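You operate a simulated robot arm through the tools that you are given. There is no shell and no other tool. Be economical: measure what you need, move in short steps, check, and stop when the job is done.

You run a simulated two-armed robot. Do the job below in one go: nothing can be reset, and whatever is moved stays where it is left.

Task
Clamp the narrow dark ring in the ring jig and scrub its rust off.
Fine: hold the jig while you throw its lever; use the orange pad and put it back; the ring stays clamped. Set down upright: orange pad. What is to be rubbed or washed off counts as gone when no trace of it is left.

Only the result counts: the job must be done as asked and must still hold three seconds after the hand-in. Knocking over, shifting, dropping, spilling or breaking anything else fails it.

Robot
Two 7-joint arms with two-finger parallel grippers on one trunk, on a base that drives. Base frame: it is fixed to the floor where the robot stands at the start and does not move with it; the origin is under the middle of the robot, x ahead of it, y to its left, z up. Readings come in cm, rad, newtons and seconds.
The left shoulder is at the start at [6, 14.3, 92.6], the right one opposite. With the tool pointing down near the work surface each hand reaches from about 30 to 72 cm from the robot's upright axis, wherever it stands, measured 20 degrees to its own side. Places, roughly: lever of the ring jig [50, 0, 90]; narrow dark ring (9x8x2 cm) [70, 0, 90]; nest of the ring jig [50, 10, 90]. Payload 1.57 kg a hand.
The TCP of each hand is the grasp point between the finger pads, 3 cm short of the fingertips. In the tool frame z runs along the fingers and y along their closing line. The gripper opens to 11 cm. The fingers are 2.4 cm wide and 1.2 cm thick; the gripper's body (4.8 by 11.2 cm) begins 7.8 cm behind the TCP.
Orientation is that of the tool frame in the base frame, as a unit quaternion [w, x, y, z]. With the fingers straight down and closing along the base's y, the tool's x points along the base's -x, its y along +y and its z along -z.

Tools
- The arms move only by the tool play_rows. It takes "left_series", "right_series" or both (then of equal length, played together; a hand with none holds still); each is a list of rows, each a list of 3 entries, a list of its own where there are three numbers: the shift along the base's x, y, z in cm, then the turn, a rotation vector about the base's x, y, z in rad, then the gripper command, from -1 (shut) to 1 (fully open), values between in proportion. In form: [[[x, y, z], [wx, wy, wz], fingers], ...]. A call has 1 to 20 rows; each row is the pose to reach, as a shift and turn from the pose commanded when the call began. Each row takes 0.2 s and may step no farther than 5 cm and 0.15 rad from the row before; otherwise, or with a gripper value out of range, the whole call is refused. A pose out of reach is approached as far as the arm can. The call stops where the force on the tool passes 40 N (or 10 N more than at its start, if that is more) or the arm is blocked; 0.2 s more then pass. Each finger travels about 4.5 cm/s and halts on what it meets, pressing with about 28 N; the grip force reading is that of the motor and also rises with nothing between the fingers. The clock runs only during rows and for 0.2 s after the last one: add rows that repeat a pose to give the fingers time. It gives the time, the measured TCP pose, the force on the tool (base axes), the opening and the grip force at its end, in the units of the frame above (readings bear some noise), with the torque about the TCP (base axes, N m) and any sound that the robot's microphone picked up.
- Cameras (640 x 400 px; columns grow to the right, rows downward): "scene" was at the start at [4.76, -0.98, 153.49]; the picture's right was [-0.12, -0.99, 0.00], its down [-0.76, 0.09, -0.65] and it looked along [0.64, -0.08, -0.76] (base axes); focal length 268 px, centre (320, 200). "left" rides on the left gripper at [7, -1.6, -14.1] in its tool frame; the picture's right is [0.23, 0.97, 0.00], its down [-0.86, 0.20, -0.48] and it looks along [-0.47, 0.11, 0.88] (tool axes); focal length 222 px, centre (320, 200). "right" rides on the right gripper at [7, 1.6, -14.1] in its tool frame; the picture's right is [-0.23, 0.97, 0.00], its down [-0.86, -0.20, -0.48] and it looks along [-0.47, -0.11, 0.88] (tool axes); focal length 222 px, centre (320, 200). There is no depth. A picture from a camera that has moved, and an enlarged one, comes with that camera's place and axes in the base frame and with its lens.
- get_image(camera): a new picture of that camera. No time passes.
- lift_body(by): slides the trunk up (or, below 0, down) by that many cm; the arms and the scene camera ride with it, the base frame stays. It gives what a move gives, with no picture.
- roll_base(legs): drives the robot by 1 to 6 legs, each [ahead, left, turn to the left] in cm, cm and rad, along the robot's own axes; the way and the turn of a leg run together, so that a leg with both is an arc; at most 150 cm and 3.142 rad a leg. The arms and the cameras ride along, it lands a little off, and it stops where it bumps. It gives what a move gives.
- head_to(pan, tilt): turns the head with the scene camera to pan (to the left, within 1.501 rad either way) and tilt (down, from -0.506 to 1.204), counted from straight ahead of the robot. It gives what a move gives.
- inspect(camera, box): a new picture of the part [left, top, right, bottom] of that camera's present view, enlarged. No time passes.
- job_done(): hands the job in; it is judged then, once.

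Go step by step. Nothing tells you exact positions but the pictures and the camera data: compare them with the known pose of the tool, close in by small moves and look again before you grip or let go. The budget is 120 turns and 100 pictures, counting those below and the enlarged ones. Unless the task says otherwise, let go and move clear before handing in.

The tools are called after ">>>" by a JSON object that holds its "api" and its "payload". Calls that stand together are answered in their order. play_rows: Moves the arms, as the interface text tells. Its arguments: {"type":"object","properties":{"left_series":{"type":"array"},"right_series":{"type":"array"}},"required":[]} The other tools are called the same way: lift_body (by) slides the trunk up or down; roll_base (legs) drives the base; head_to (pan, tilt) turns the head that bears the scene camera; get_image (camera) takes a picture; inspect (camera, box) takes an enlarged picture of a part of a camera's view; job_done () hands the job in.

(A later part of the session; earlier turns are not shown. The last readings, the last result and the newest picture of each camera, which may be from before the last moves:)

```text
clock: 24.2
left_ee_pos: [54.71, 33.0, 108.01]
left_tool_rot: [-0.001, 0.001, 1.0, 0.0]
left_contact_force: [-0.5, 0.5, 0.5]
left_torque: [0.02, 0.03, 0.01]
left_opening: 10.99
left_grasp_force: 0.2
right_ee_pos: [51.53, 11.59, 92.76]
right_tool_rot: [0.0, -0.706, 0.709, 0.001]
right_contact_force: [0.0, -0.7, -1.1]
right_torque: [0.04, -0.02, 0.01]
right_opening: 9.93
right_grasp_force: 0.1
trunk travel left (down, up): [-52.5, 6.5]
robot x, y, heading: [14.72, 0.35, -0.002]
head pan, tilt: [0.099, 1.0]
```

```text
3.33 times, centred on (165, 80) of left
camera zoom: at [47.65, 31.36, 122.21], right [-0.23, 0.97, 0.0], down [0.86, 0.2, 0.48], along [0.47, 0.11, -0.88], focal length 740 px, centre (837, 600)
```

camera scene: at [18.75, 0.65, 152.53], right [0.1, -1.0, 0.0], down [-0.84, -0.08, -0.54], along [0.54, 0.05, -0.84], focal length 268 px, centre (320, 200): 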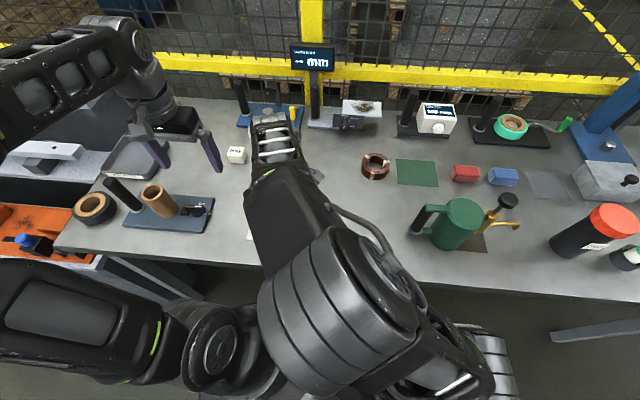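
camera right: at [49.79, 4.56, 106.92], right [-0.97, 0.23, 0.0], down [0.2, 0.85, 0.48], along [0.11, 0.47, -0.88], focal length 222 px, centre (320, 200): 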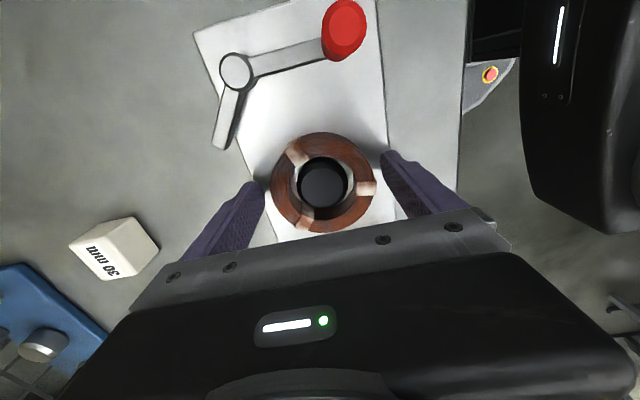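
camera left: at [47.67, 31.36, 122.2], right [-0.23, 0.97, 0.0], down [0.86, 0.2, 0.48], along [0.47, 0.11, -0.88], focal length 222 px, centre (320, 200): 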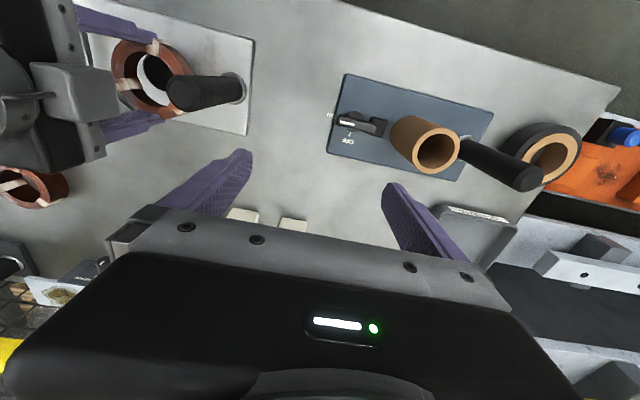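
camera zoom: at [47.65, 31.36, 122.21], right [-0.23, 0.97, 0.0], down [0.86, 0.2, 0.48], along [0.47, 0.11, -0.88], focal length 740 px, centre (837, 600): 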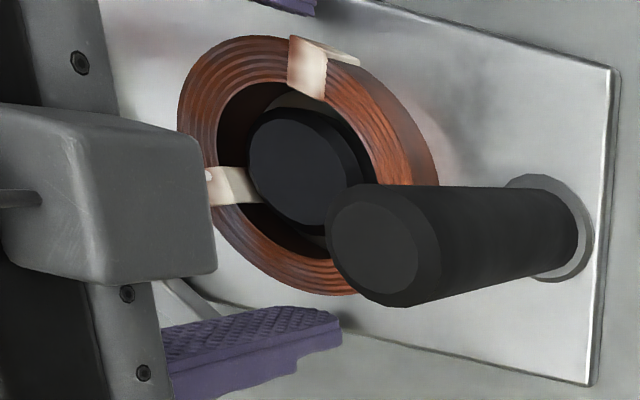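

The ring sits flat over the nest disc. I lift the right hand off, turn it back over the lever handle, and bring the left hand above the jig's post.

>>> {"api": "play_rows", "payload": {"right_series": [[[0, 0, 3], [0, 0, 0], 1], [[0, 0, 6], [0, 0, 0], 1], [[0, 0, 9], [0, 0, 0], 1], [[0, -2, 9], [0, 0, -0.14], 1], [[0, -5, 9], [0, 0, -0.28], 1], [[-1, -8, 9], [0, 0, -0.42], 1], [[-2, -8.5, 9], [0, 0, -0.56], 1], [[-3, -8.5, 9], [0, 0, -0.7], 1], [[-3, -8.5, 9], [0, 0, -0.84], 1], [[-3, -8.5, 9], [0, 0, -0.98], 1], [[-3, -8.5, 9], [0, 0, -1.12], 1], [[-3, -8.5, 9], [0, 0, -1.26], 1], [[-3, -8.5, 9], [0, 0, -1.4], 1], [[-3, -8.5, 9], [0, 0, -1.54], 1], [[-3, -8.5, 9], [0, 0, -1.565], 1]], "left_series": [[[0, 0, 0], [0, 0, 0], 1], [[0, 0, 0], [0, 0, 0], 1], [[0, 0, 0], [0, 0, 0], 1], [[0, 0, 0], [0, 0, 0], 1], [[0, 0, 0], [0, 0, 0], 1], [[0, 0, 0], [0, 0, 0], 1], [[0, -2, 0], [0, 0, 0], 1], [[0, -4, 0], [0, 0, 0], 1], [[-1, -6, 0], [0, 0, 0], 1], [[-2, -8, 0], [0, 0, 0], 1], [[-3, -10, 0], [0, 0, 0], 1], [[-3.2, -12.3, 0], [0, 0, 0], 1], [[-3.2, -12.3, 0], [0, 0, 0], 1], [[-3.2, -12.3, 0], [0, 0, 0], 1], [[-3.2, -12.3, 0], [0, 0, 0], 1]]}}

>>> {"api": "get_image", "payload": {"camera": "right"}}

>>> {"api": "get_image", "payload": {"camera": "left"}}

>>> {"api": "get_image", "payload": {"camera": "scene"}}

```text
clock: 27.4
left_ee_pos: [51.47, 20.55, 108.0]
left_tool_rot: [0.0, 0.0, 1.0, 0.0]
left_contact_force: [0.4, -0.5, 0.3]
left_torque: [-0.02, 0.01, 0.01]
left_opening: 11.02
left_grasp_force: 0.1
right_ee_pos: [48.27, 3.32, 102.7]
right_tool_rot: [-0.011, 0.003, 0.999, 0.034]
right_contact_force: [0.5, 0.1, 0.0]
right_torque: [0.03, -0.01, -0.01]
right_opening: 11.01
right_grasp_force: 0.1
trunk travel left (down, up): [-52.5, 6.5]
robot x, y, heading: [14.56, 0.05, 0.001]
head pan, tilt: [0.099, 1.0]
```

```text
60 pictures are left
camera right: at [41.72, 4.01, 117.11], right [0.23, 0.97, 0.06], down [0.86, -0.24, 0.44], along [0.45, -0.05, -0.89], focal length 222 px, centre (320, 200)
```

right: 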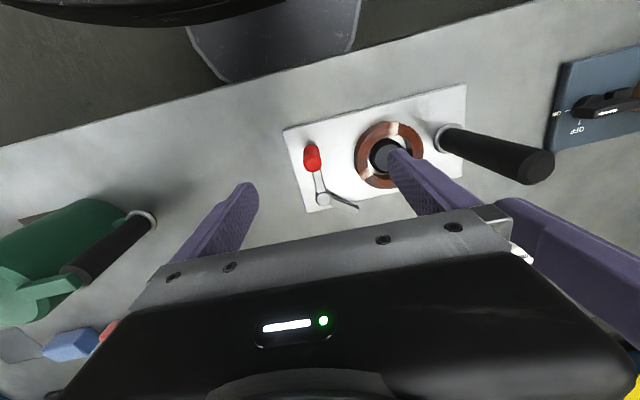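

```text
59 pictures are left
camera left: at [44.48, 18.95, 122.19], right [-0.23, 0.97, 0.0], down [0.86, 0.2, 0.48], along [0.47, 0.11, -0.88], focal length 222 px, centre (320, 200)
```

left: 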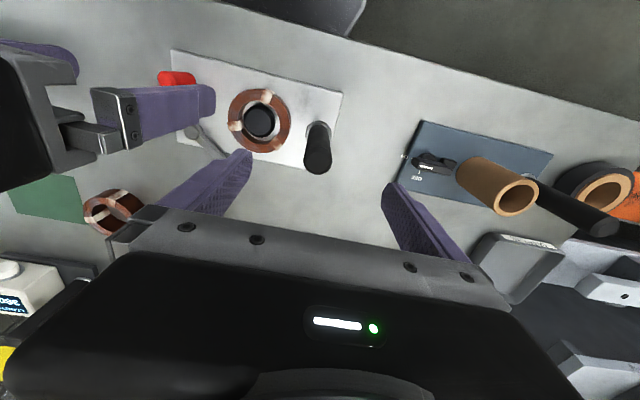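

```text
58 pictures are left
camera scene: at [18.71, 0.65, 152.53], right [0.1, -1.0, 0.0], down [-0.84, -0.08, -0.54], along [0.54, 0.05, -0.84], focal length 268 px, centre (320, 200)
```

scene: 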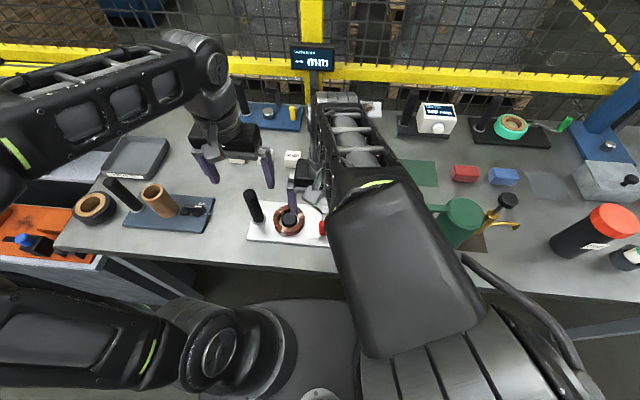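

Post is near [51, 20.1] with its top about z=102. I lower the left hand around it and check before closing.

>>> {"api": "play_rows", "payload": {"left_series": [[[-0.4, -0.4, -3], [0, 0, 0], 1], [[-0.4, -0.4, -6], [0, 0, 0], 1], [[-0.4, -0.4, -9], [0, 0, 0], 1], [[-0.4, -0.4, -10.5], [0, 0, 0], 1], [[-0.4, -0.4, -10.5], [0, 0, 0], 1]]}}

>>> {"api": "get_image", "payload": {"camera": "left"}}

>>> {"api": "inspect", "payload": {"camera": "scene", "box": [220, 140, 360, 250]}}

```text
clock: 28.6
left_ee_pos: [51.08, 20.15, 97.47]
left_tool_rot: [0.001, 0.001, 1.0, 0.0]
left_contact_force: [1.1, 0.3, -0.1]
left_torque: [-0.01, -0.03, 0.01]
left_opening: 11.01
left_grasp_force: 0.0
right_ee_pos: [48.32, 3.33, 102.71]
right_tool_rot: [-0.011, 0.001, 0.999, 0.035]
right_contact_force: [0.6, 0.1, 0.2]
right_torque: [0.02, 0.03, 0.01]
right_opening: 11.0
right_grasp_force: 0.0
trunk travel left (down, up): [-52.5, 6.5]
robot x, y, heading: [14.69, 0.17, -0.002]
head pan, tilt: [0.099, 1.0]
```

```text
57 pictures are left
camera left: at [44.07, 18.55, 111.62], right [-0.23, 0.97, 0.0], down [0.86, 0.2, 0.48], along [0.47, 0.11, -0.88], focal length 222 px, centre (320, 200)
```

left: 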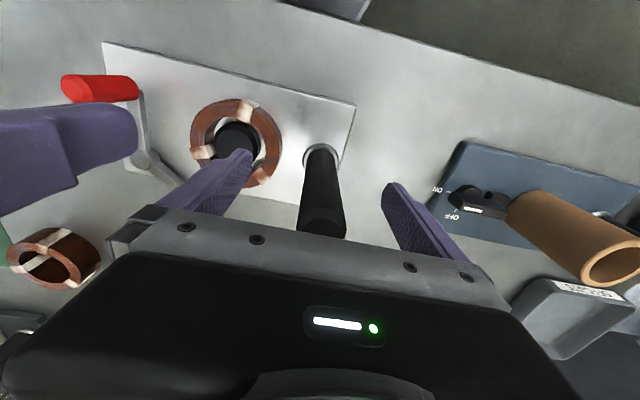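

```text
3.64 times, centred on (290, 195) of scene
camera zoom: at [18.71, 0.64, 152.53], right [0.1, -1.0, 0.0], down [-0.84, -0.08, -0.54], along [0.54, 0.05, -0.84], focal length 976 px, centre (429, 218)
```

zoom: 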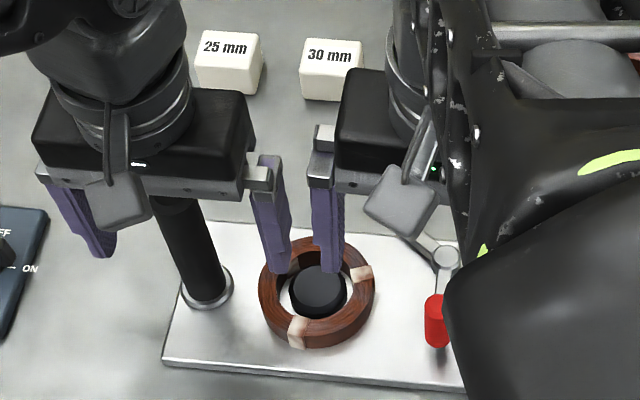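

The post is centred between the left fingers. I close on it.

>>> {"api": "play_rows", "payload": {"left_series": [[[0, 0.1, 0], [0, 0, 0], 0.2], [[0, 0.1, 0], [0, 0, 0], -0.3], [[0, 0.1, 0], [0, 0, 0], -0.6], [[0, 0.1, 0], [0, 0, 0], -1], [[0, 0.1, 0], [0, 0, 0], -1], [[0, 0.1, 0], [0, 0, 0], -1], [[0, 0.1, 0], [0, 0, 0], -1]]}}

>>> {"api": "get_image", "payload": {"camera": "right"}}

>>> {"api": "get_image", "payload": {"camera": "left"}}

```text
clock: 30.2
left_ee_pos: [51.09, 20.33, 97.6]
left_tool_rot: [0.0, 0.0, 1.0, 0.0]
left_contact_force: [0.0, 3.1, 2.8]
left_torque: [-0.56, 0.15, -0.05]
left_opening: 2.88
left_grasp_force: 28.3
right_ee_pos: [48.36, 3.39, 102.74]
right_tool_rot: [-0.012, 0.001, 0.999, 0.034]
right_contact_force: [-1.1, -0.6, -0.1]
right_torque: [-0.03, -0.02, -0.01]
right_opening: 10.99
right_grasp_force: 0.0
trunk travel left (down, up): [-52.5, 6.5]
robot x, y, heading: [14.91, -0.06, 0.001]
head pan, tilt: [0.099, 1.0]
```

```text
55 pictures are left
camera right: at [41.72, 4.02, 117.1], right [0.23, 0.97, 0.06], down [0.86, -0.23, 0.44], along [0.45, -0.05, -0.89], focal length 222 px, centre (320, 200)
```

right: 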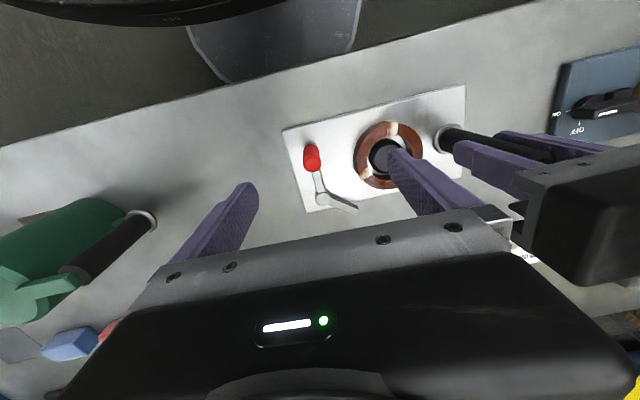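

```text
54 pictures are left
camera left: at [44.09, 18.67, 111.67], right [-0.23, 0.97, 0.0], down [0.86, 0.2, 0.48], along [0.47, 0.11, -0.88], focal length 222 px, centre (320, 200)
```

left: 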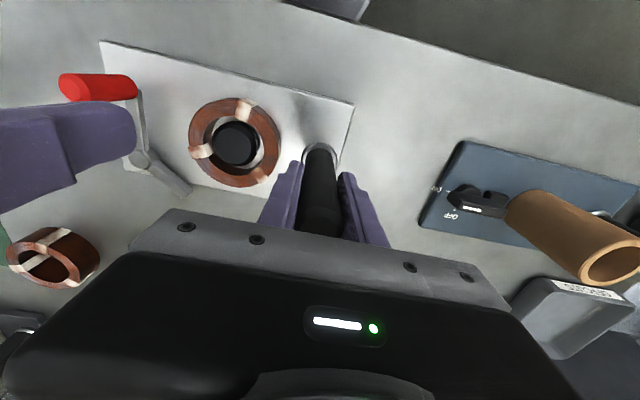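

Jig held. Handle is at about [48, 3.2], z 90.5–95.6. I narrow the right fingers and lower them around the handle as a loose cage.

>>> {"api": "play_rows", "payload": {"right_series": [[[-0.2, -0.1, 0], [-0.068, -0.024, 0], 0.3], [[-0.2, -0.1, 0], [-0.068, -0.024, 0], -0.18], [[-0.2, -0.1, 0], [-0.068, -0.024, 0], -0.18], [[-0.2, -0.1, -0.5], [-0.068, -0.024, 0], -0.18], [[-0.2, -0.1, -2.5], [-0.068, -0.024, 0], -0.18], [[-0.2, -0.1, -3.5], [-0.068, -0.024, 0], -0.18], [[-0.2, -0.1, -3.5], [-0.068, -0.024, 0], -0.18]]}}

>>> {"api": "get_image", "payload": {"camera": "right"}}

>>> {"api": "inspect", "payload": {"camera": "left", "box": [0, 20, 300, 220]}}

```text
clock: 31.9
left_ee_pos: [51.2, 20.16, 97.55]
left_tool_rot: [-0.001, 0.0, 1.0, 0.0]
left_contact_force: [0.8, 3.6, 5.4]
left_torque: [-0.64, 0.0, 0.01]
left_opening: 2.88
left_grasp_force: 27.9
right_ee_pos: [47.68, 4.24, 99.95]
right_tool_rot: [-0.003, -0.006, 1.0, 0.019]
right_contact_force: [-0.1, 1.2, -0.2]
right_torque: [-0.01, -0.01, -0.02]
right_opening: 4.51
right_grasp_force: 0.1
trunk travel left (down, up): [-52.5, 6.5]
robot x, y, heading: [14.57, 0.12, -0.001]
head pan, tilt: [0.099, 1.0]
```

```text
53 pictures are left
camera right: at [40.71, 5.23, 114.2], right [0.21, 0.98, 0.04], down [0.86, -0.21, 0.47], along [0.46, -0.07, -0.88], focal length 222 px, centre (320, 200)
```

right: 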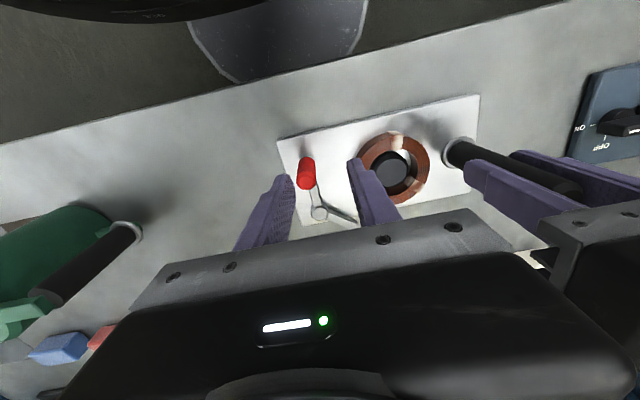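

```text
2.00 times, centred on (150, 120) of left
camera zoom: at [44.09, 18.67, 111.67], right [-0.23, 0.97, 0.0], down [0.86, 0.2, 0.48], along [0.47, 0.11, -0.88], focal length 444 px, centre (660, 360)
```

zoom: 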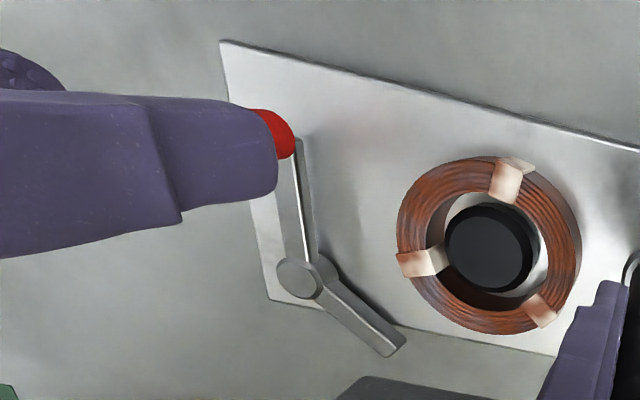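

The hand is ~1 cm too far in +y. I correct and re-check before lowering further.

>>> {"api": "play_rows", "payload": {"right_series": [[[0.2, -0.5, 0], [-0.03, 0, 0], -0.18], [[0.4, -1, 0], [-0.038, -0.006, -0.012], -0.18], [[0.4, -1, 0], [-0.038, -0.006, -0.012], -0.18], [[0.4, -1, -1], [-0.038, -0.006, -0.012], -0.18], [[0.4, -1, -1], [-0.038, -0.006, -0.012], -0.18]]}}

>>> {"api": "get_image", "payload": {"camera": "right"}}

```text
clock: 33.0
left_ee_pos: [50.99, 20.27, 97.58]
left_tool_rot: [0.0, 0.001, 1.0, 0.0]
left_contact_force: [0.6, 3.8, 6.3]
left_torque: [-0.56, -0.01, 0.0]
left_opening: 2.88
left_grasp_force: 28.1
right_ee_pos: [48.07, 3.39, 99.19]
right_tool_rot: [-0.001, 0.001, 1.0, 0.005]
right_contact_force: [0.4, 0.0, -0.1]
right_torque: [0.03, -0.03, -0.01]
right_opening: 4.48
right_grasp_force: 0.2
trunk travel left (down, up): [-52.5, 6.5]
robot x, y, heading: [14.74, 0.04, -0.001]
head pan, tilt: [0.099, 1.0]
```

```text
51 pictures are left
camera right: at [41.16, 4.85, 113.31], right [0.23, 0.97, 0.01], down [0.85, -0.21, 0.48], along [0.46, -0.1, -0.88], focal length 222 px, centre (320, 200)
```

right: 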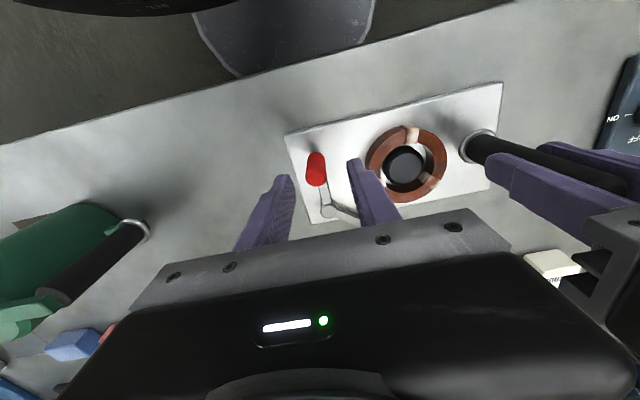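

Handle is at about [48.3, 3.15], between the fingers. I lower to z≈95.

>>> {"api": "play_rows", "payload": {"right_series": [[[0.2, -0.2, -1.5], [0, 0, 0], -0.18], [[0.2, -0.2, -3], [0, 0, 0], -0.18], [[0.2, -0.2, -4], [0, 0, 0], -0.18], [[0.2, -0.2, -4], [0, 0, 0], -0.18]]}}

>>> {"api": "get_image", "payload": {"camera": "right"}}

```text
clock: 34.0
left_ee_pos: [51.04, 20.24, 97.57]
left_tool_rot: [0.0, 0.0, 1.0, 0.0]
left_contact_force: [0.9, 3.0, 4.8]
left_torque: [-0.59, 0.01, -0.02]
left_opening: 2.87
left_grasp_force: 28.1
right_ee_pos: [48.19, 3.38, 95.16]
right_tool_rot: [0.002, 0.005, 1.0, 0.003]
right_contact_force: [0.0, -0.2, -0.1]
right_torque: [-0.01, 0.0, 0.01]
right_opening: 4.51
right_grasp_force: 0.0
trunk travel left (down, up): [-52.5, 6.5]
robot x, y, heading: [14.75, -0.08, -0.002]
head pan, tilt: [0.099, 1.0]
```

```text
50 pictures are left
camera right: at [41.26, 4.98, 109.21], right [0.24, 0.97, 0.01], down [0.85, -0.21, 0.48], along [0.47, -0.11, -0.88], focal length 222 px, centre (320, 200)
```

right: 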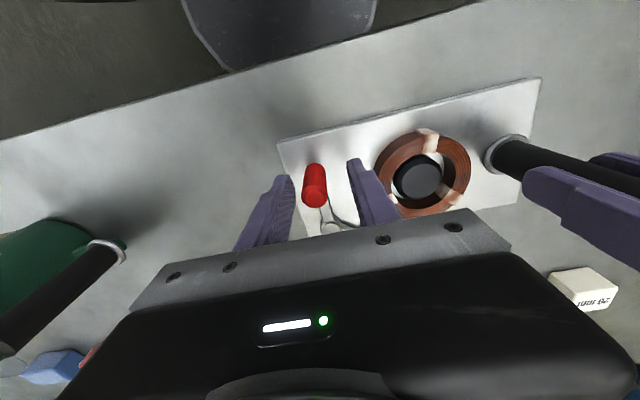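

The handle is caged. I try the throw counter-clockwise (handle towards -y), about 30° first, watching the force.

>>> {"api": "play_rows", "payload": {"right_series": [[[0, -0.6, 0], [0, 0, 0], -0.18], [[0, -1.2, 0], [0, 0, 0], -0.18], [[0.22, -2.09, 0], [0, 0, 0.131], -0.18], [[0.54, -2.95, 0], [0, 0, 0.262], -0.18], [[0.98, -3.75, 0], [0, 0, 0.393], -0.18], [[1.52, -4.49, 0], [0, 0, 0.524], -0.18]]}}

>>> {"api": "get_image", "payload": {"camera": "right"}}

>>> {"api": "get_image", "payload": {"camera": "left"}}

```text
clock: 35.5
left_ee_pos: [51.0, 20.27, 97.51]
left_tool_rot: [-0.001, 0.001, 1.0, 0.0]
left_contact_force: [0.7, 0.5, 6.0]
left_torque: [-0.56, 0.13, 0.0]
left_opening: 2.88
left_grasp_force: 28.1
right_ee_pos: [50.37, -2.87, 93.23]
right_tool_rot: [0.028, -0.255, 0.965, -0.047]
right_contact_force: [-0.5, 0.0, -0.5]
right_torque: [0.03, 0.0, -0.03]
right_opening: 4.56
right_grasp_force: 0.7
trunk travel left (down, up): [-52.5, 6.5]
robot x, y, heading: [14.95, -0.27, -0.003]
head pan, tilt: [0.099, 1.0]
```

```text
49 pictures are left
camera right: at [42.34, -3.77, 106.95], right [-0.28, 0.96, -0.1], down [0.8, 0.29, 0.52], along [0.53, 0.07, -0.85], focal length 222 px, centre (320, 200)
```

right: 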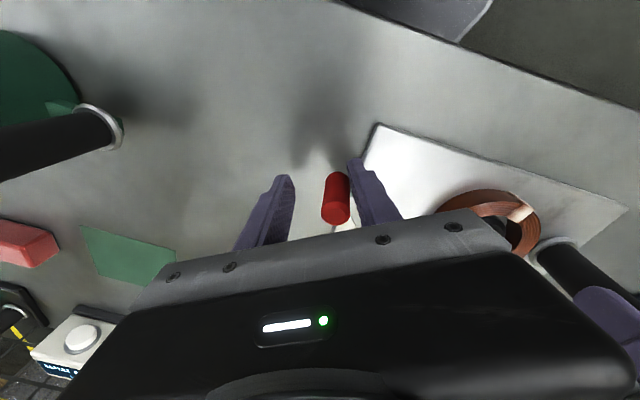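

```text
48 pictures are left
camera left: at [44.08, 18.65, 111.67], right [-0.23, 0.97, 0.0], down [0.86, 0.2, 0.48], along [0.47, 0.11, -0.88], focal length 222 px, centre (320, 200)
```

left: 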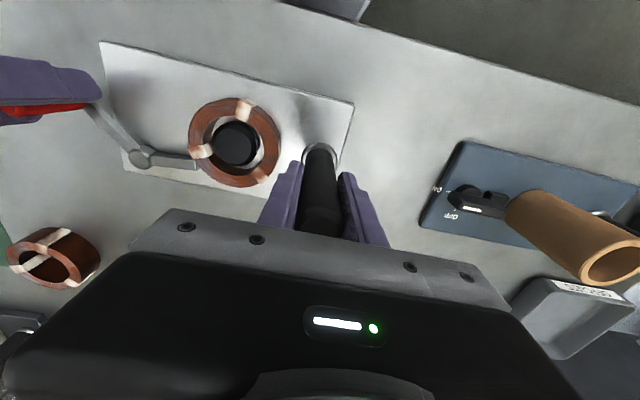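

The lever turned freely ~43° and its short arm now points at the ring. The hand drooped and tilted a bit; I straighten and raise it.

>>> {"api": "play_rows", "payload": {"right_series": [[[0, 0, 1], [0.04, 0.04, 0], -0.18], [[0, 0, 2], [0.077, 0.078, 0], -0.18], [[0, 0, 2], [0.077, 0.078, 0], -0.18]]}}

>>> {"api": "get_image", "payload": {"camera": "right"}}

>>> {"api": "inspect", "payload": {"camera": "left", "box": [0, 20, 300, 220]}}

```text
clock: 36.2
left_ee_pos: [51.05, 20.26, 97.62]
left_tool_rot: [0.0, 0.001, 1.0, -0.001]
left_contact_force: [-0.1, 1.0, 4.8]
left_torque: [-0.75, 0.05, -0.01]
left_opening: 2.88
left_grasp_force: 28.0
right_ee_pos: [50.3, -2.83, 95.14]
right_tool_rot: [0.0, -0.253, 0.967, 0.0]
right_contact_force: [-0.2, 0.7, -0.6]
right_torque: [-0.03, 0.0, -0.02]
right_opening: 4.52
right_grasp_force: 0.1
trunk travel left (down, up): [-52.5, 6.5]
robot x, y, heading: [14.68, -0.31, -0.002]
head pan, tilt: [0.099, 1.0]
```

```text
47 pictures are left
camera right: at [43.48, -4.87, 109.42], right [-0.28, 0.96, 0.0], down [0.84, 0.24, 0.48], along [0.46, 0.13, -0.88], focal length 222 px, centre (320, 200)
```

right: 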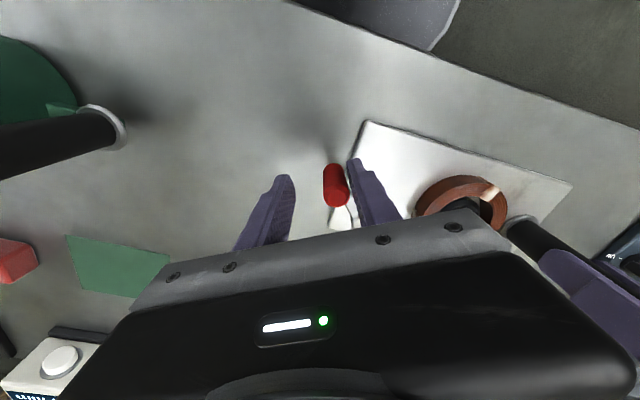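

```text
2.00 times, centred on (150, 120) of left
camera zoom: at [44.08, 18.64, 111.67], right [-0.23, 0.97, 0.0], down [0.86, 0.2, 0.48], along [0.47, 0.11, -0.88], focal length 444 px, centre (660, 360)
```

zoom: 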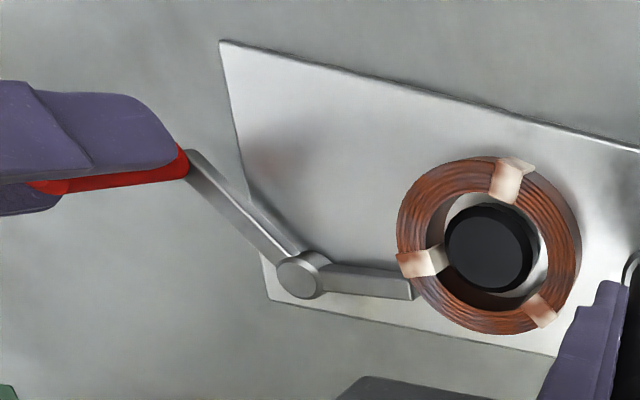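

The short arm's tip meets the ring edge. I push the handle on in small steps, watching force and sound.

>>> {"api": "play_rows", "payload": {"right_series": [[[0.33, -0.31, 0], [0, 0, 0.06], -0.18], [[0.655, -0.62, 0], [0, 0, 0.13], -0.18], [[1.0, -0.9, 0], [0, 0, 0.2], -0.18], [[1.39, -1.145, 0], [0, 0, 0.26], -0.18], [[1.39, -1.145, 0], [0, 0, 0.26], -0.18]]}}

>>> {"api": "inspect", "payload": {"camera": "left", "box": [0, 20, 300, 220]}}

```text
clock: 37.5
left_ee_pos: [51.05, 20.2, 97.57]
left_tool_rot: [0.0, 0.0, 1.0, 0.001]
left_contact_force: [0.0, 1.8, 3.5]
left_torque: [-0.74, -0.06, 0.06]
left_opening: 2.87
left_grasp_force: 28.7
right_ee_pos: [51.71, -4.0, 95.26]
right_tool_rot: [0.001, -0.377, 0.926, 0.001]
right_contact_force: [0.0, -0.5, -0.4]
right_torque: [-0.03, 0.0, -0.01]
right_opening: 4.54
right_grasp_force: 0.0
trunk travel left (down, up): [-52.5, 6.5]
robot x, y, heading: [14.66, -0.26, -0.0]
head pan, tilt: [0.099, 1.0]
```

```text
2.00 times, centred on (150, 120) of left
camera zoom: at [44.08, 18.64, 111.66], right [-0.23, 0.97, 0.0], down [0.86, 0.2, 0.48], along [0.47, 0.11, -0.88], focal length 444 px, centre (660, 360)
```

zoom: 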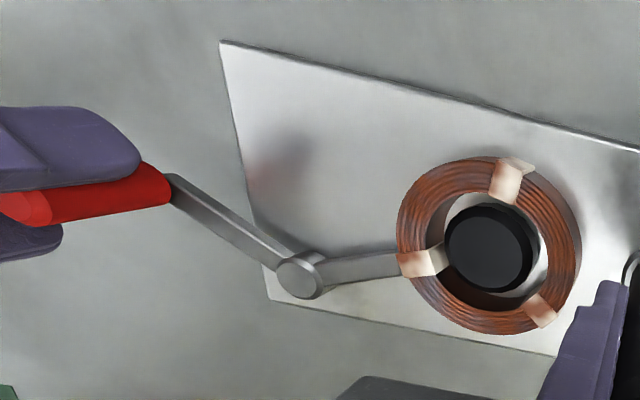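

Still moving freely. I continue the throw.

>>> {"api": "play_rows", "payload": {"right_series": [[[0.4, -0.22, 0], [0, 0, 0.06], -0.18], [[0.79, -0.43, 0], [0, 0, 0.13], -0.18], [[1.2, -0.6, 0], [0, 0, 0.2], -0.18], [[1.64, -0.745, 0], [0, 0, 0.26], -0.18], [[1.64, -0.745, 0], [0, 0, 0.26], -0.18]]}}

>>> {"api": "inspect", "payload": {"camera": "left", "box": [0, 20, 300, 220]}}

```text
clock: 38.6
left_ee_pos: [50.95, 20.19, 97.5]
left_tool_rot: [0.001, 0.0, 1.0, 0.0]
left_contact_force: [5.7, -9.4, 3.3]
left_torque: [0.76, 0.46, 0.49]
left_opening: 2.87
left_grasp_force: 28.3
right_ee_pos: [53.57, -4.51, 95.26]
right_tool_rot: [0.001, -0.494, 0.869, 0.0]
right_contact_force: [-2.3, 9.7, 0.7]
right_torque: [-0.02, -0.02, -0.09]
right_opening: 5.24
right_grasp_force: 3.9
trunk travel left (down, up): [-52.5, 6.5]
robot x, y, heading: [14.66, -0.0, -0.003]
head pan, tilt: [0.099, 1.0]
```

```text
2.00 times, centred on (150, 120) of left
camera zoom: at [44.11, 18.62, 111.67], right [-0.23, 0.97, 0.0], down [0.85, 0.2, 0.48], along [0.47, 0.11, -0.88], focal length 444 px, centre (660, 360)
```

zoom: 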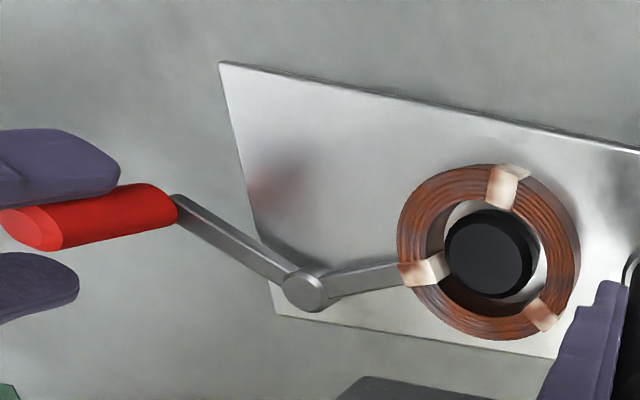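

The lever reached its stop pointing at the nest (further push only starts turning the jig, ~10 N). I back off slightly and look.

>>> {"api": "play_rows", "payload": {"right_series": [[[-0.6, 0.5, 0], [0, 0, 0], -0.18], [[-0.9, 0.7, 0], [0, 0, 0], -0.18], [[-0.9, 0.7, 0], [0, 0, 0], -0.1]]}}

>>> {"api": "get_image", "payload": {"camera": "left"}}

>>> {"api": "get_image", "payload": {"camera": "right"}}

```text
clock: 39.5
left_ee_pos: [50.97, 20.24, 97.61]
left_tool_rot: [0.0, 0.001, 1.0, 0.0]
left_contact_force: [3.0, -0.6, 4.3]
left_torque: [-0.84, 0.48, 0.04]
left_opening: 2.88
left_grasp_force: 28.3
right_ee_pos: [52.55, -3.99, 95.28]
right_tool_rot: [0.0, -0.494, 0.87, 0.0]
right_contact_force: [-0.1, 0.0, 0.2]
right_torque: [-0.01, -0.01, -0.01]
right_opening: 4.93
right_grasp_force: 0.0
trunk travel left (down, up): [-52.5, 6.5]
robot x, y, heading: [14.84, 0.08, -0.004]
head pan, tilt: [0.099, 1.0]
```

```text
43 pictures are left
camera left: at [44.1, 18.63, 111.66], right [-0.23, 0.97, 0.0], down [0.86, 0.2, 0.48], along [0.47, 0.11, -0.88], focal length 222 px, centre (320, 200)
```

left: 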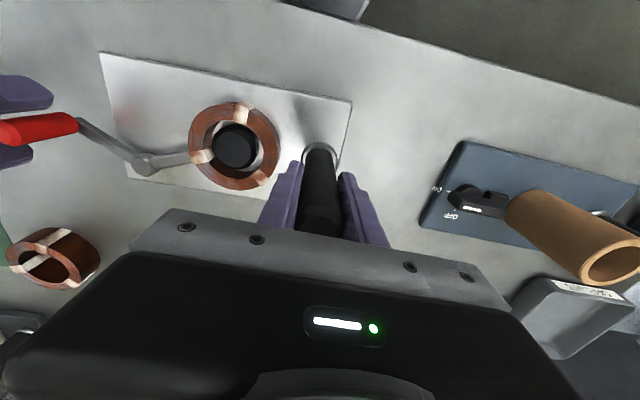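

```text
42 pictures are left
camera right: at [47.54, -9.12, 109.45], right [-0.72, 0.69, 0.0], down [0.61, 0.63, 0.48], along [0.33, 0.34, -0.88], focal length 222 px, centre (320, 200)
```

right: 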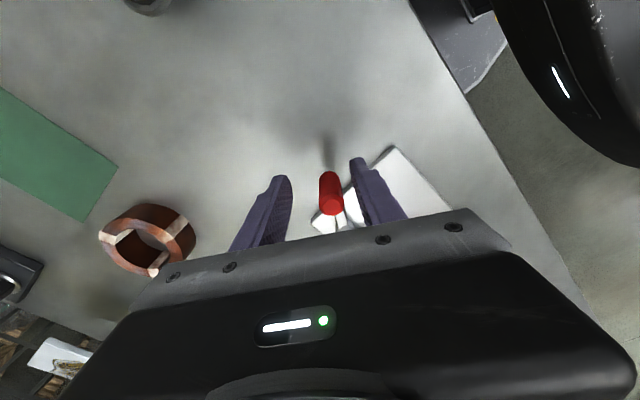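

Lever stays thrown, the ring is clamped. I lift the right hand away, release and lift the left hand.

>>> {"api": "play_rows", "payload": {"right_series": [[[0, 0, 2], [0, 0, 0], -0.1], [[0, 0, 5], [0, 0, 0], -0.1], [[0, 0, 8], [0, 0, -0.13], -0.1], [[0, -1, 11], [0, 0, -0.26], 0], [[0, -2, 13], [0, 0, -0.4], 0], [[0, -3, 14], [0, 0, -0.54], 0], [[0, -3, 14], [0, 0, -0.68], 0], [[0, -3, 14], [0, 0, -0.82], 0], [[0, -3, 14], [0, 0, -0.96], 0], [[0, -3, 14], [0, 0, -1.03], 0], [[0, -3, 14], [0, 0, -1.03], 0]], "left_series": [[[0, 0, 0], [0, 0, 0], -0.3], [[0, 0, 0], [0, 0, 0], 0], [[0, 0, 0], [0, 0, 0], 0.2], [[0, 0, 0], [0, 0, 0], 0.2], [[0, 0, 0], [0, 0, 0], 0.2], [[0, 0, 3], [0, 0, 0], 0.2], [[0, 0, 6], [0, 0, 0], 0.2], [[0, 0, 9], [0, 0, 0], 0.2], [[0, 0, 12], [0, 0, 0], 0.2], [[0, 0, 14], [0, 0, 0], 0.2], [[0, 0, 14], [0, 0, 0], 0.2]]}}

>>> {"api": "get_image", "payload": {"camera": "left"}}

```text
clock: 41.9
left_ee_pos: [51.12, 20.29, 111.54]
left_tool_rot: [-0.001, 0.0, 1.0, 0.0]
left_contact_force: [0.2, 0.1, 0.6]
left_torque: [0.0, 0.01, 0.02]
left_opening: 6.6
left_grasp_force: 0.1
left hand out of reach, approached as far as the arm can: row 10
right_ee_pos: [52.59, -6.97, 109.31]
right_tool_rot: [0.0, -0.001, 1.0, 0.001]
right_contact_force: [-1.1, 0.4, 0.5]
right_torque: [0.03, 0.01, -0.03]
right_opening: 5.5
right_grasp_force: 0.1
trunk travel left (down, up): [-52.5, 6.5]
robot x, y, heading: [14.59, 0.11, -0.001]
head pan, tilt: [0.099, 1.0]
```

```text
41 pictures are left
camera left: at [44.14, 18.71, 125.65], right [-0.23, 0.97, 0.0], down [0.86, 0.2, 0.48], along [0.47, 0.11, -0.88], focal length 222 px, centre (320, 200)
```

left: 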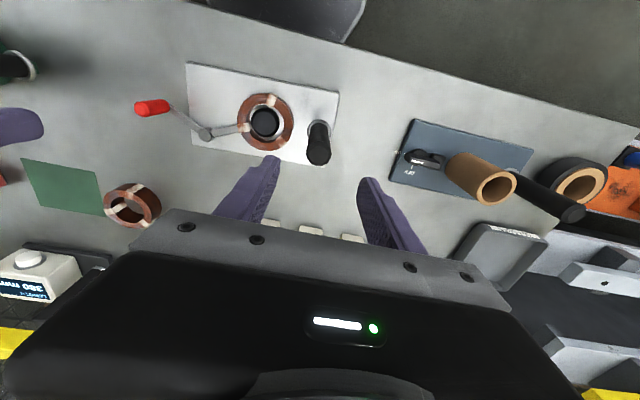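

The lever is thrown with its short arm at the ring. Now I back off the table and strafe right towards the orange pad.

>>> {"api": "roll_base", "payload": {"legs": [[-22, 0, 0], [0, -62, 0]]}}

>>> {"api": "head_to", "payload": {"pan": -0.3, "tilt": 0.75}}

>>> {"api": "get_image", "payload": {"camera": "scene"}}

```text
clock: 46.6
left_ee_pos: [29.13, -41.64, 111.55]
left_tool_rot: [-0.001, 0.001, 1.0, 0.001]
left_contact_force: [0.2, -0.7, -0.2]
left_torque: [0.03, -0.02, -0.02]
left_opening: 6.59
left_grasp_force: 0.1
right_ee_pos: [30.54, -68.96, 109.4]
right_tool_rot: [0.001, 0.0, 1.0, 0.0]
right_contact_force: [-0.6, 0.2, -0.1]
right_torque: [0.03, 0.0, 0.03]
right_opening: 5.47
right_grasp_force: 0.1
trunk travel left (down, up): [-52.5, 6.5]
robot x, y, heading: [-7.33, -62.05, 0.001]
head pan, tilt: [0.099, 1.0]
```

```text
clock: 47.5
left_ee_pos: [29.13, -41.61, 111.49]
left_tool_rot: [-0.001, 0.001, 1.0, 0.0]
left_contact_force: [-0.2, 0.1, 0.0]
left_torque: [0.02, 0.01, 0.04]
left_opening: 6.59
left_grasp_force: 0.1
right_ee_pos: [30.56, -68.9, 109.3]
right_tool_rot: [0.0, 0.0, 1.0, 0.001]
right_contact_force: [0.2, 0.1, -0.3]
right_torque: [0.02, 0.02, -0.03]
right_opening: 5.52
right_grasp_force: 0.1
trunk travel left (down, up): [-52.5, 6.5]
robot x, y, heading: [-7.49, -61.74, -0.001]
head pan, tilt: [-0.3, 0.75]
```

```text
40 pictures are left
camera scene: at [-2.29, -64.38, 154.44], right [-0.3, -0.95, 0.0], down [-0.65, 0.2, -0.73], along [0.7, -0.22, -0.68], focal length 268 px, centre (320, 200)
```

scene: 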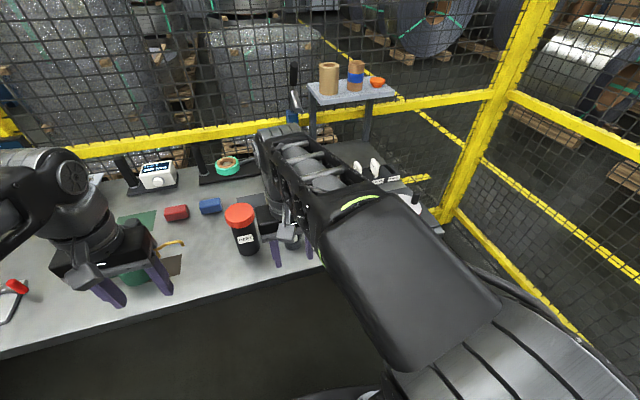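

The right arm hides the pad; I take the right wrist view.

>>> {"api": "get_image", "payload": {"camera": "right"}}

```text
39 pictures are left
camera right: at [23.5, -67.27, 123.47], right [0.23, 0.97, 0.0], down [0.85, -0.2, 0.48], along [0.47, -0.11, -0.88], focal length 222 px, centre (320, 200)
```

right: 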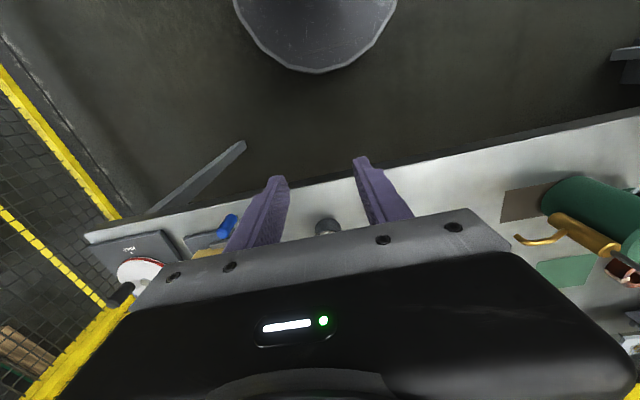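

I raise the trunk 6 cm for clearance and advance 14 cm, then look again.

>>> {"api": "lift_body", "payload": {"by": 6}}

>>> {"api": "roll_base", "payload": {"legs": [[14, 0, 0]]}}

>>> {"api": "get_image", "payload": {"camera": "right"}}

>>> {"api": "head_to", "payload": {"pan": -0.5, "tilt": 1.0}}

>>> {"api": "get_image", "payload": {"camera": "scene"}}

```text
clock: 48.5
left_ee_pos: [29.13, -41.49, 117.47]
left_tool_rot: [0.0, 0.001, 1.0, 0.0]
left_contact_force: [0.1, -0.2, -0.5]
left_torque: [-0.02, -0.02, 0.05]
left_opening: 6.56
left_grasp_force: 0.1
right_ee_pos: [30.48, -68.85, 115.35]
right_tool_rot: [-0.001, 0.0, 1.0, 0.0]
right_contact_force: [0.3, 0.4, 0.2]
right_torque: [-0.01, 0.0, -0.04]
right_opening: 5.48
right_grasp_force: 0.0
trunk travel left (down, up): [-58.5, 0.5]
robot x, y, heading: [-7.31, -61.74, -0.002]
head pan, tilt: [-0.3, 0.75]
```

```text
clock: 49.8
left_ee_pos: [43.37, -41.64, 117.46]
left_tool_rot: [-0.001, 0.002, 1.0, 0.0]
left_contact_force: [1.0, 0.1, -0.3]
left_torque: [0.06, 0.05, -0.01]
left_opening: 6.59
left_grasp_force: 0.2
right_ee_pos: [44.63, -68.93, 115.38]
right_tool_rot: [0.0, 0.0, 1.0, 0.0]
right_contact_force: [0.1, -1.2, 0.7]
right_torque: [-0.02, 0.02, -0.02]
right_opening: 5.49
right_grasp_force: 0.0
trunk travel left (down, up): [-58.5, 0.5]
robot x, y, heading: [6.69, -61.63, -0.004]
head pan, tilt: [-0.3, 0.75]
```

```text
38 pictures are left
camera right: at [37.67, -67.34, 129.43], right [0.23, 0.97, 0.0], down [0.86, -0.2, 0.48], along [0.47, -0.11, -0.88], focal length 222 px, centre (320, 200)
```

right: 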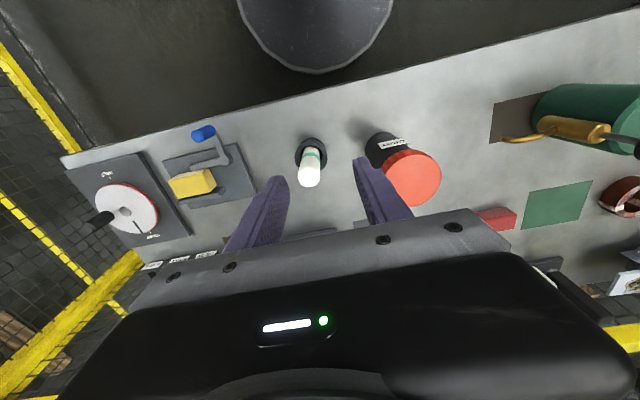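

```text
clock: 50.6
left_ee_pos: [43.07, -41.64, 117.53]
left_tool_rot: [0.0, 0.002, 1.0, 0.0]
left_contact_force: [0.0, 0.1, -0.2]
left_torque: [0.01, 0.01, 0.01]
left_opening: 6.58
left_grasp_force: 0.1
right_ee_pos: [44.5, -69.07, 115.4]
right_tool_rot: [0.001, -0.001, 1.0, 0.0]
right_contact_force: [0.0, -0.1, 0.1]
right_torque: [0.0, 0.01, -0.03]
right_opening: 5.51
right_grasp_force: 0.1
trunk travel left (down, up): [-58.5, 0.5]
robot x, y, heading: [6.35, -61.95, 0.002]
head pan, tilt: [-0.499, 1.0]
```

```text
37 pictures are left
camera scene: at [9.9, -65.3, 158.53], right [-0.48, -0.88, 0.0], down [-0.74, 0.41, -0.54], along [0.47, -0.26, -0.84], focal length 268 px, centre (320, 200)
```

scene: 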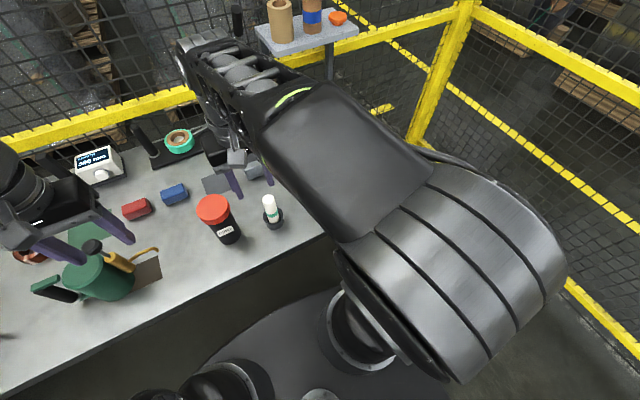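

The pad is just behind the gripper in view. I move the right hand forward-right over it.

>>> {"api": "play_rows", "payload": {"right_series": [[[3, -3, 0], [0, 0, 0], 0.3], [[6, -6, 0], [0, 0, 0], 0.6], [[9, -9, 0], [0, 0, 0], 1], [[12, -12, -1], [0, 0, 0], 1], [[15, -15, -2], [0, 0, 0], 1], [[18, -16, -3], [0, 0, 0], 1], [[20, -17, -4], [0, 0, 0], 1]]}}

>>> {"api": "get_image", "payload": {"camera": "right"}}

```text
clock: 52.2
left_ee_pos: [43.14, -41.67, 117.48]
left_tool_rot: [0.0, 0.001, 1.0, -0.001]
left_contact_force: [-0.1, -0.4, -0.4]
left_torque: [-0.03, 0.02, 0.02]
left_opening: 6.6
left_grasp_force: 0.1
right_ee_pos: [62.31, -85.12, 111.08]
right_tool_rot: [0.002, 0.0, 1.0, -0.001]
right_contact_force: [-0.3, -0.3, -0.9]
right_torque: [-0.03, 0.0, -0.01]
right_opening: 10.99
right_grasp_force: 0.0
right hand out of reach, approached as far as the arm can: row 6, 7
trunk travel left (down, up): [-58.5, 0.5]
robot x, y, heading: [6.81, -61.69, -0.004]
head pan, tilt: [-0.499, 1.0]
```

```text
36 pictures are left
camera right: at [55.2, -83.48, 125.18], right [0.23, 0.97, 0.0], down [0.85, -0.2, 0.48], along [0.47, -0.11, -0.88], focal length 222 px, centre (320, 200)
```

right: 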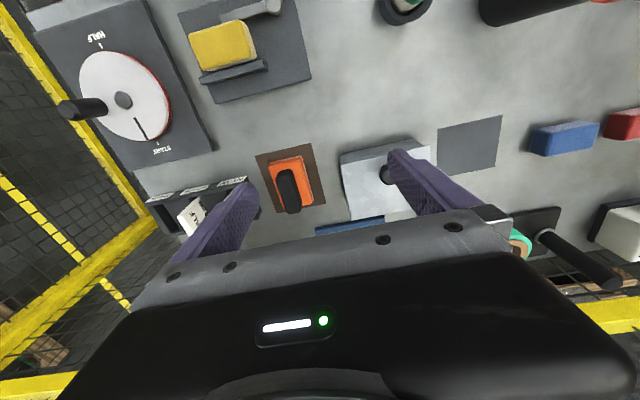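

The orange pad with its dark grip stands on the brown mat at about [69, -92], grip along x. I drive a bit closer so it is comfortably in reach.

>>> {"api": "roll_base", "payload": {"legs": [[7, -7, 0]]}}

>>> {"api": "get_image", "payload": {"camera": "right"}}

```text
clock: 53.3
left_ee_pos: [50.25, -48.89, 117.55]
left_tool_rot: [0.0, 0.002, 1.0, 0.001]
left_contact_force: [0.7, -0.5, -0.6]
left_torque: [0.04, 0.04, -0.02]
left_opening: 6.61
left_grasp_force: 0.0
right_ee_pos: [69.2, -92.32, 110.92]
right_tool_rot: [0.002, 0.0, 1.0, 0.001]
right_contact_force: [0.6, 0.3, -0.2]
right_torque: [0.02, 0.01, 0.0]
right_opening: 11.01
right_grasp_force: 0.0
trunk travel left (down, up): [-58.5, 0.5]
robot x, y, heading: [13.78, -68.91, -0.007]
head pan, tilt: [-0.499, 1.0]
```

```text
35 pictures are left
camera right: at [62.24, -90.64, 125.14], right [0.23, 0.97, 0.0], down [0.85, -0.2, 0.48], along [0.47, -0.11, -0.88], focal length 222 px, centre (320, 200)
```

right: 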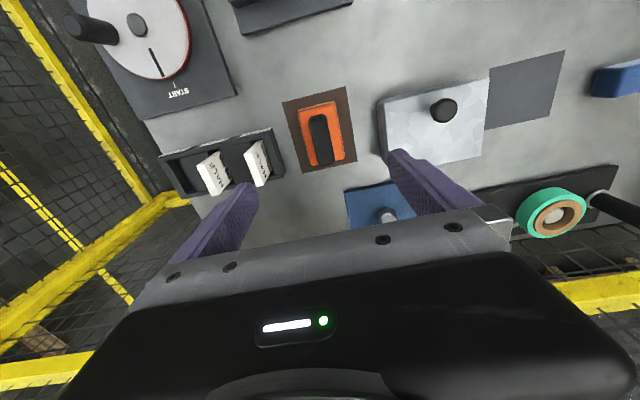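

Pad centre about [69.8, -92.3]. I lower to z≈100 with fingers half open and look closely.

>>> {"api": "play_rows", "payload": {"right_series": [[[0.3, 0, -3], [0, 0, 0], 0.5], [[0.5, 0, -6], [0, 0, 0], 0.1], [[0.5, 0, -9], [0, 0, 0], 0.1], [[0.5, 0, -11], [0, 0, 0], 0.1], [[0.5, 0, -11], [0, 0, 0], 0.1]]}}

>>> {"api": "get_image", "payload": {"camera": "right"}}

```text
clock: 54.5
left_ee_pos: [50.08, -48.78, 117.63]
left_tool_rot: [0.0, 0.001, 1.0, 0.0]
left_contact_force: [-0.8, 0.1, -0.4]
left_torque: [-0.04, 0.0, -0.03]
left_opening: 6.6
left_grasp_force: 0.2
right_ee_pos: [69.02, -91.64, 100.22]
right_tool_rot: [0.003, 0.0, 1.0, -0.001]
right_contact_force: [0.4, 0.4, 0.5]
right_torque: [0.01, 0.0, 0.01]
right_opening: 6.04
right_grasp_force: 0.0
right hand out of reach, approached as far as the arm can: row 3, 4, 5
trunk travel left (down, up): [-58.5, 0.5]
robot x, y, heading: [13.9, -68.66, -0.003]
head pan, tilt: [-0.499, 1.0]
```

```text
34 pictures are left
camera right: at [61.89, -89.93, 114.38], right [0.23, 0.97, 0.0], down [0.85, -0.2, 0.48], along [0.47, -0.11, -0.88], focal length 222 px, centre (320, 200)
```

right: 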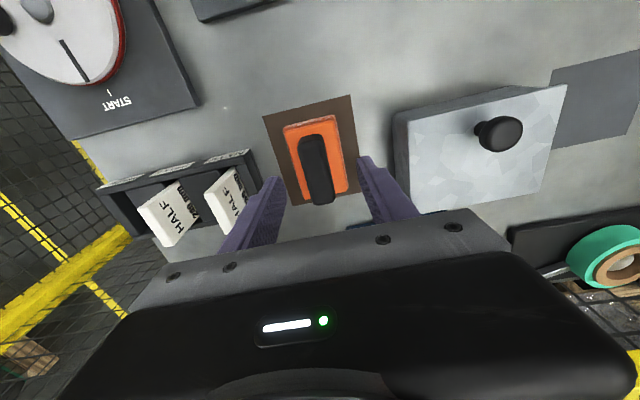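

The raised trunk limits reach. I raise the hand, strafe right 8 cm, lower the trunk again and re-aim.

>>> {"api": "play_rows", "payload": {"right_series": [[[-1, 4, 3], [0, 0, 0], 0.1], [[-2, 8, 6], [0, 0, 0], 0.1], [[-2, 8, 8], [0, 0, 0], 0.1]]}}

>>> {"api": "roll_base", "payload": {"legs": [[2, -8, 0]]}}

>>> {"api": "lift_body", "payload": {"by": -6}}

>>> {"api": "get_image", "payload": {"camera": "right"}}

```text
refused: row 1 steps farther than a row can; nothing moved
```

```text
clock: 55.6
left_ee_pos: [52.16, -56.83, 117.5]
left_tool_rot: [0.0, 0.002, 1.0, 0.001]
left_contact_force: [0.2, -0.7, 0.1]
left_torque: [0.06, -0.01, 0.01]
left_opening: 6.59
left_grasp_force: 0.2
right_ee_pos: [70.95, -99.45, 100.15]
right_tool_rot: [0.002, 0.001, 1.0, 0.0]
right_contact_force: [0.7, -1.0, -0.2]
right_torque: [0.03, 0.02, -0.03]
right_opening: 6.05
right_grasp_force: 0.1
trunk travel left (down, up): [-58.5, 0.5]
robot x, y, heading: [15.31, -76.62, -0.01]
head pan, tilt: [-0.499, 1.0]
```

```text
clock: 56.1
left_ee_pos: [52.06, -56.62, 115.58]
left_tool_rot: [0.0, 0.001, 1.0, 0.0]
left_contact_force: [0.4, -0.1, 0.0]
left_torque: [0.01, 0.05, -0.02]
left_opening: 6.61
left_grasp_force: 0.1
right_ee_pos: [70.96, -99.78, 98.99]
right_tool_rot: [0.006, 0.001, 1.0, -0.005]
right_contact_force: [-4.9, -0.7, 16.1]
right_torque: [-0.51, 0.29, -0.12]
right_opening: 6.08
right_grasp_force: 0.1
trunk travel left (down, up): [-56.6, 2.4]
robot x, y, heading: [15.67, -76.75, -0.004]
head pan, tilt: [-0.499, 1.0]
stopped: the force on the tool passed its limit (the readings are from after the stop); the commanded pose is now the measured one
```

```text
33 pictures are left
camera right: at [63.76, -98.0, 113.08], right [0.23, 0.97, -0.01], down [0.85, -0.2, 0.49], along [0.48, -0.12, -0.87], focal length 222 px, centre (320, 200)
```

right: 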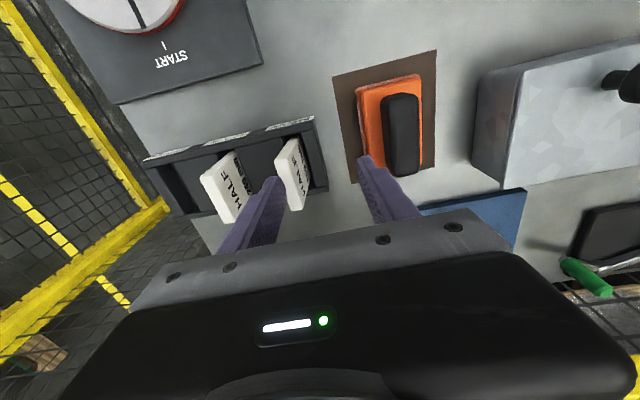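

My lifting move was refused and the finger then touched a "HALF" block in its rack (stopped at 16 N, block looks still upright). I raise straight up at once and check it.

>>> {"api": "play_rows", "payload": {"right_series": [[[0, 0, 2], [0, 0, 0], 0.1], [[0, 0, 5], [0, 0, 0], 0.1], [[0, 0, 8], [0, 0, 0], 0.1]]}}

>>> {"api": "get_image", "payload": {"camera": "right"}}

```text
clock: 56.9
left_ee_pos: [52.11, -56.69, 115.7]
left_tool_rot: [0.0, 0.002, 1.0, 0.0]
left_contact_force: [0.2, 0.4, 0.2]
left_torque: [0.03, -0.02, -0.01]
left_opening: 6.61
left_grasp_force: 0.1
right_ee_pos: [71.05, -99.9, 106.76]
right_tool_rot: [0.005, 0.001, 1.0, -0.004]
right_contact_force: [0.4, -0.3, 0.1]
right_torque: [0.0, 0.01, 0.0]
right_opening: 6.07
right_grasp_force: 0.0
trunk travel left (down, up): [-56.6, 2.4]
robot x, y, heading: [15.19, -76.6, -0.008]
head pan, tilt: [-0.499, 1.0]
```

```text
32 pictures are left
camera right: at [63.94, -98.04, 120.92], right [0.23, 0.97, -0.01], down [0.85, -0.2, 0.49], along [0.48, -0.12, -0.87], focal length 222 px, centre (320, 200)
```

right: 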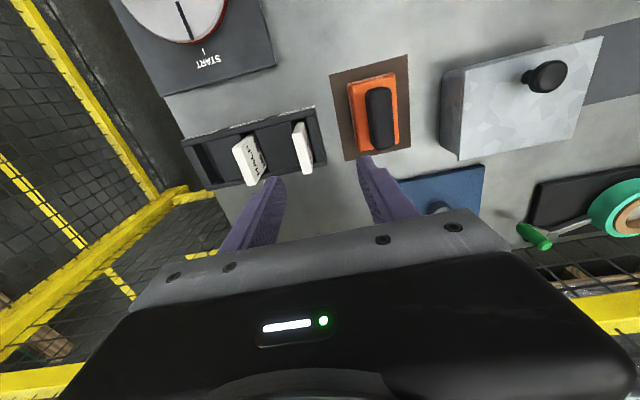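

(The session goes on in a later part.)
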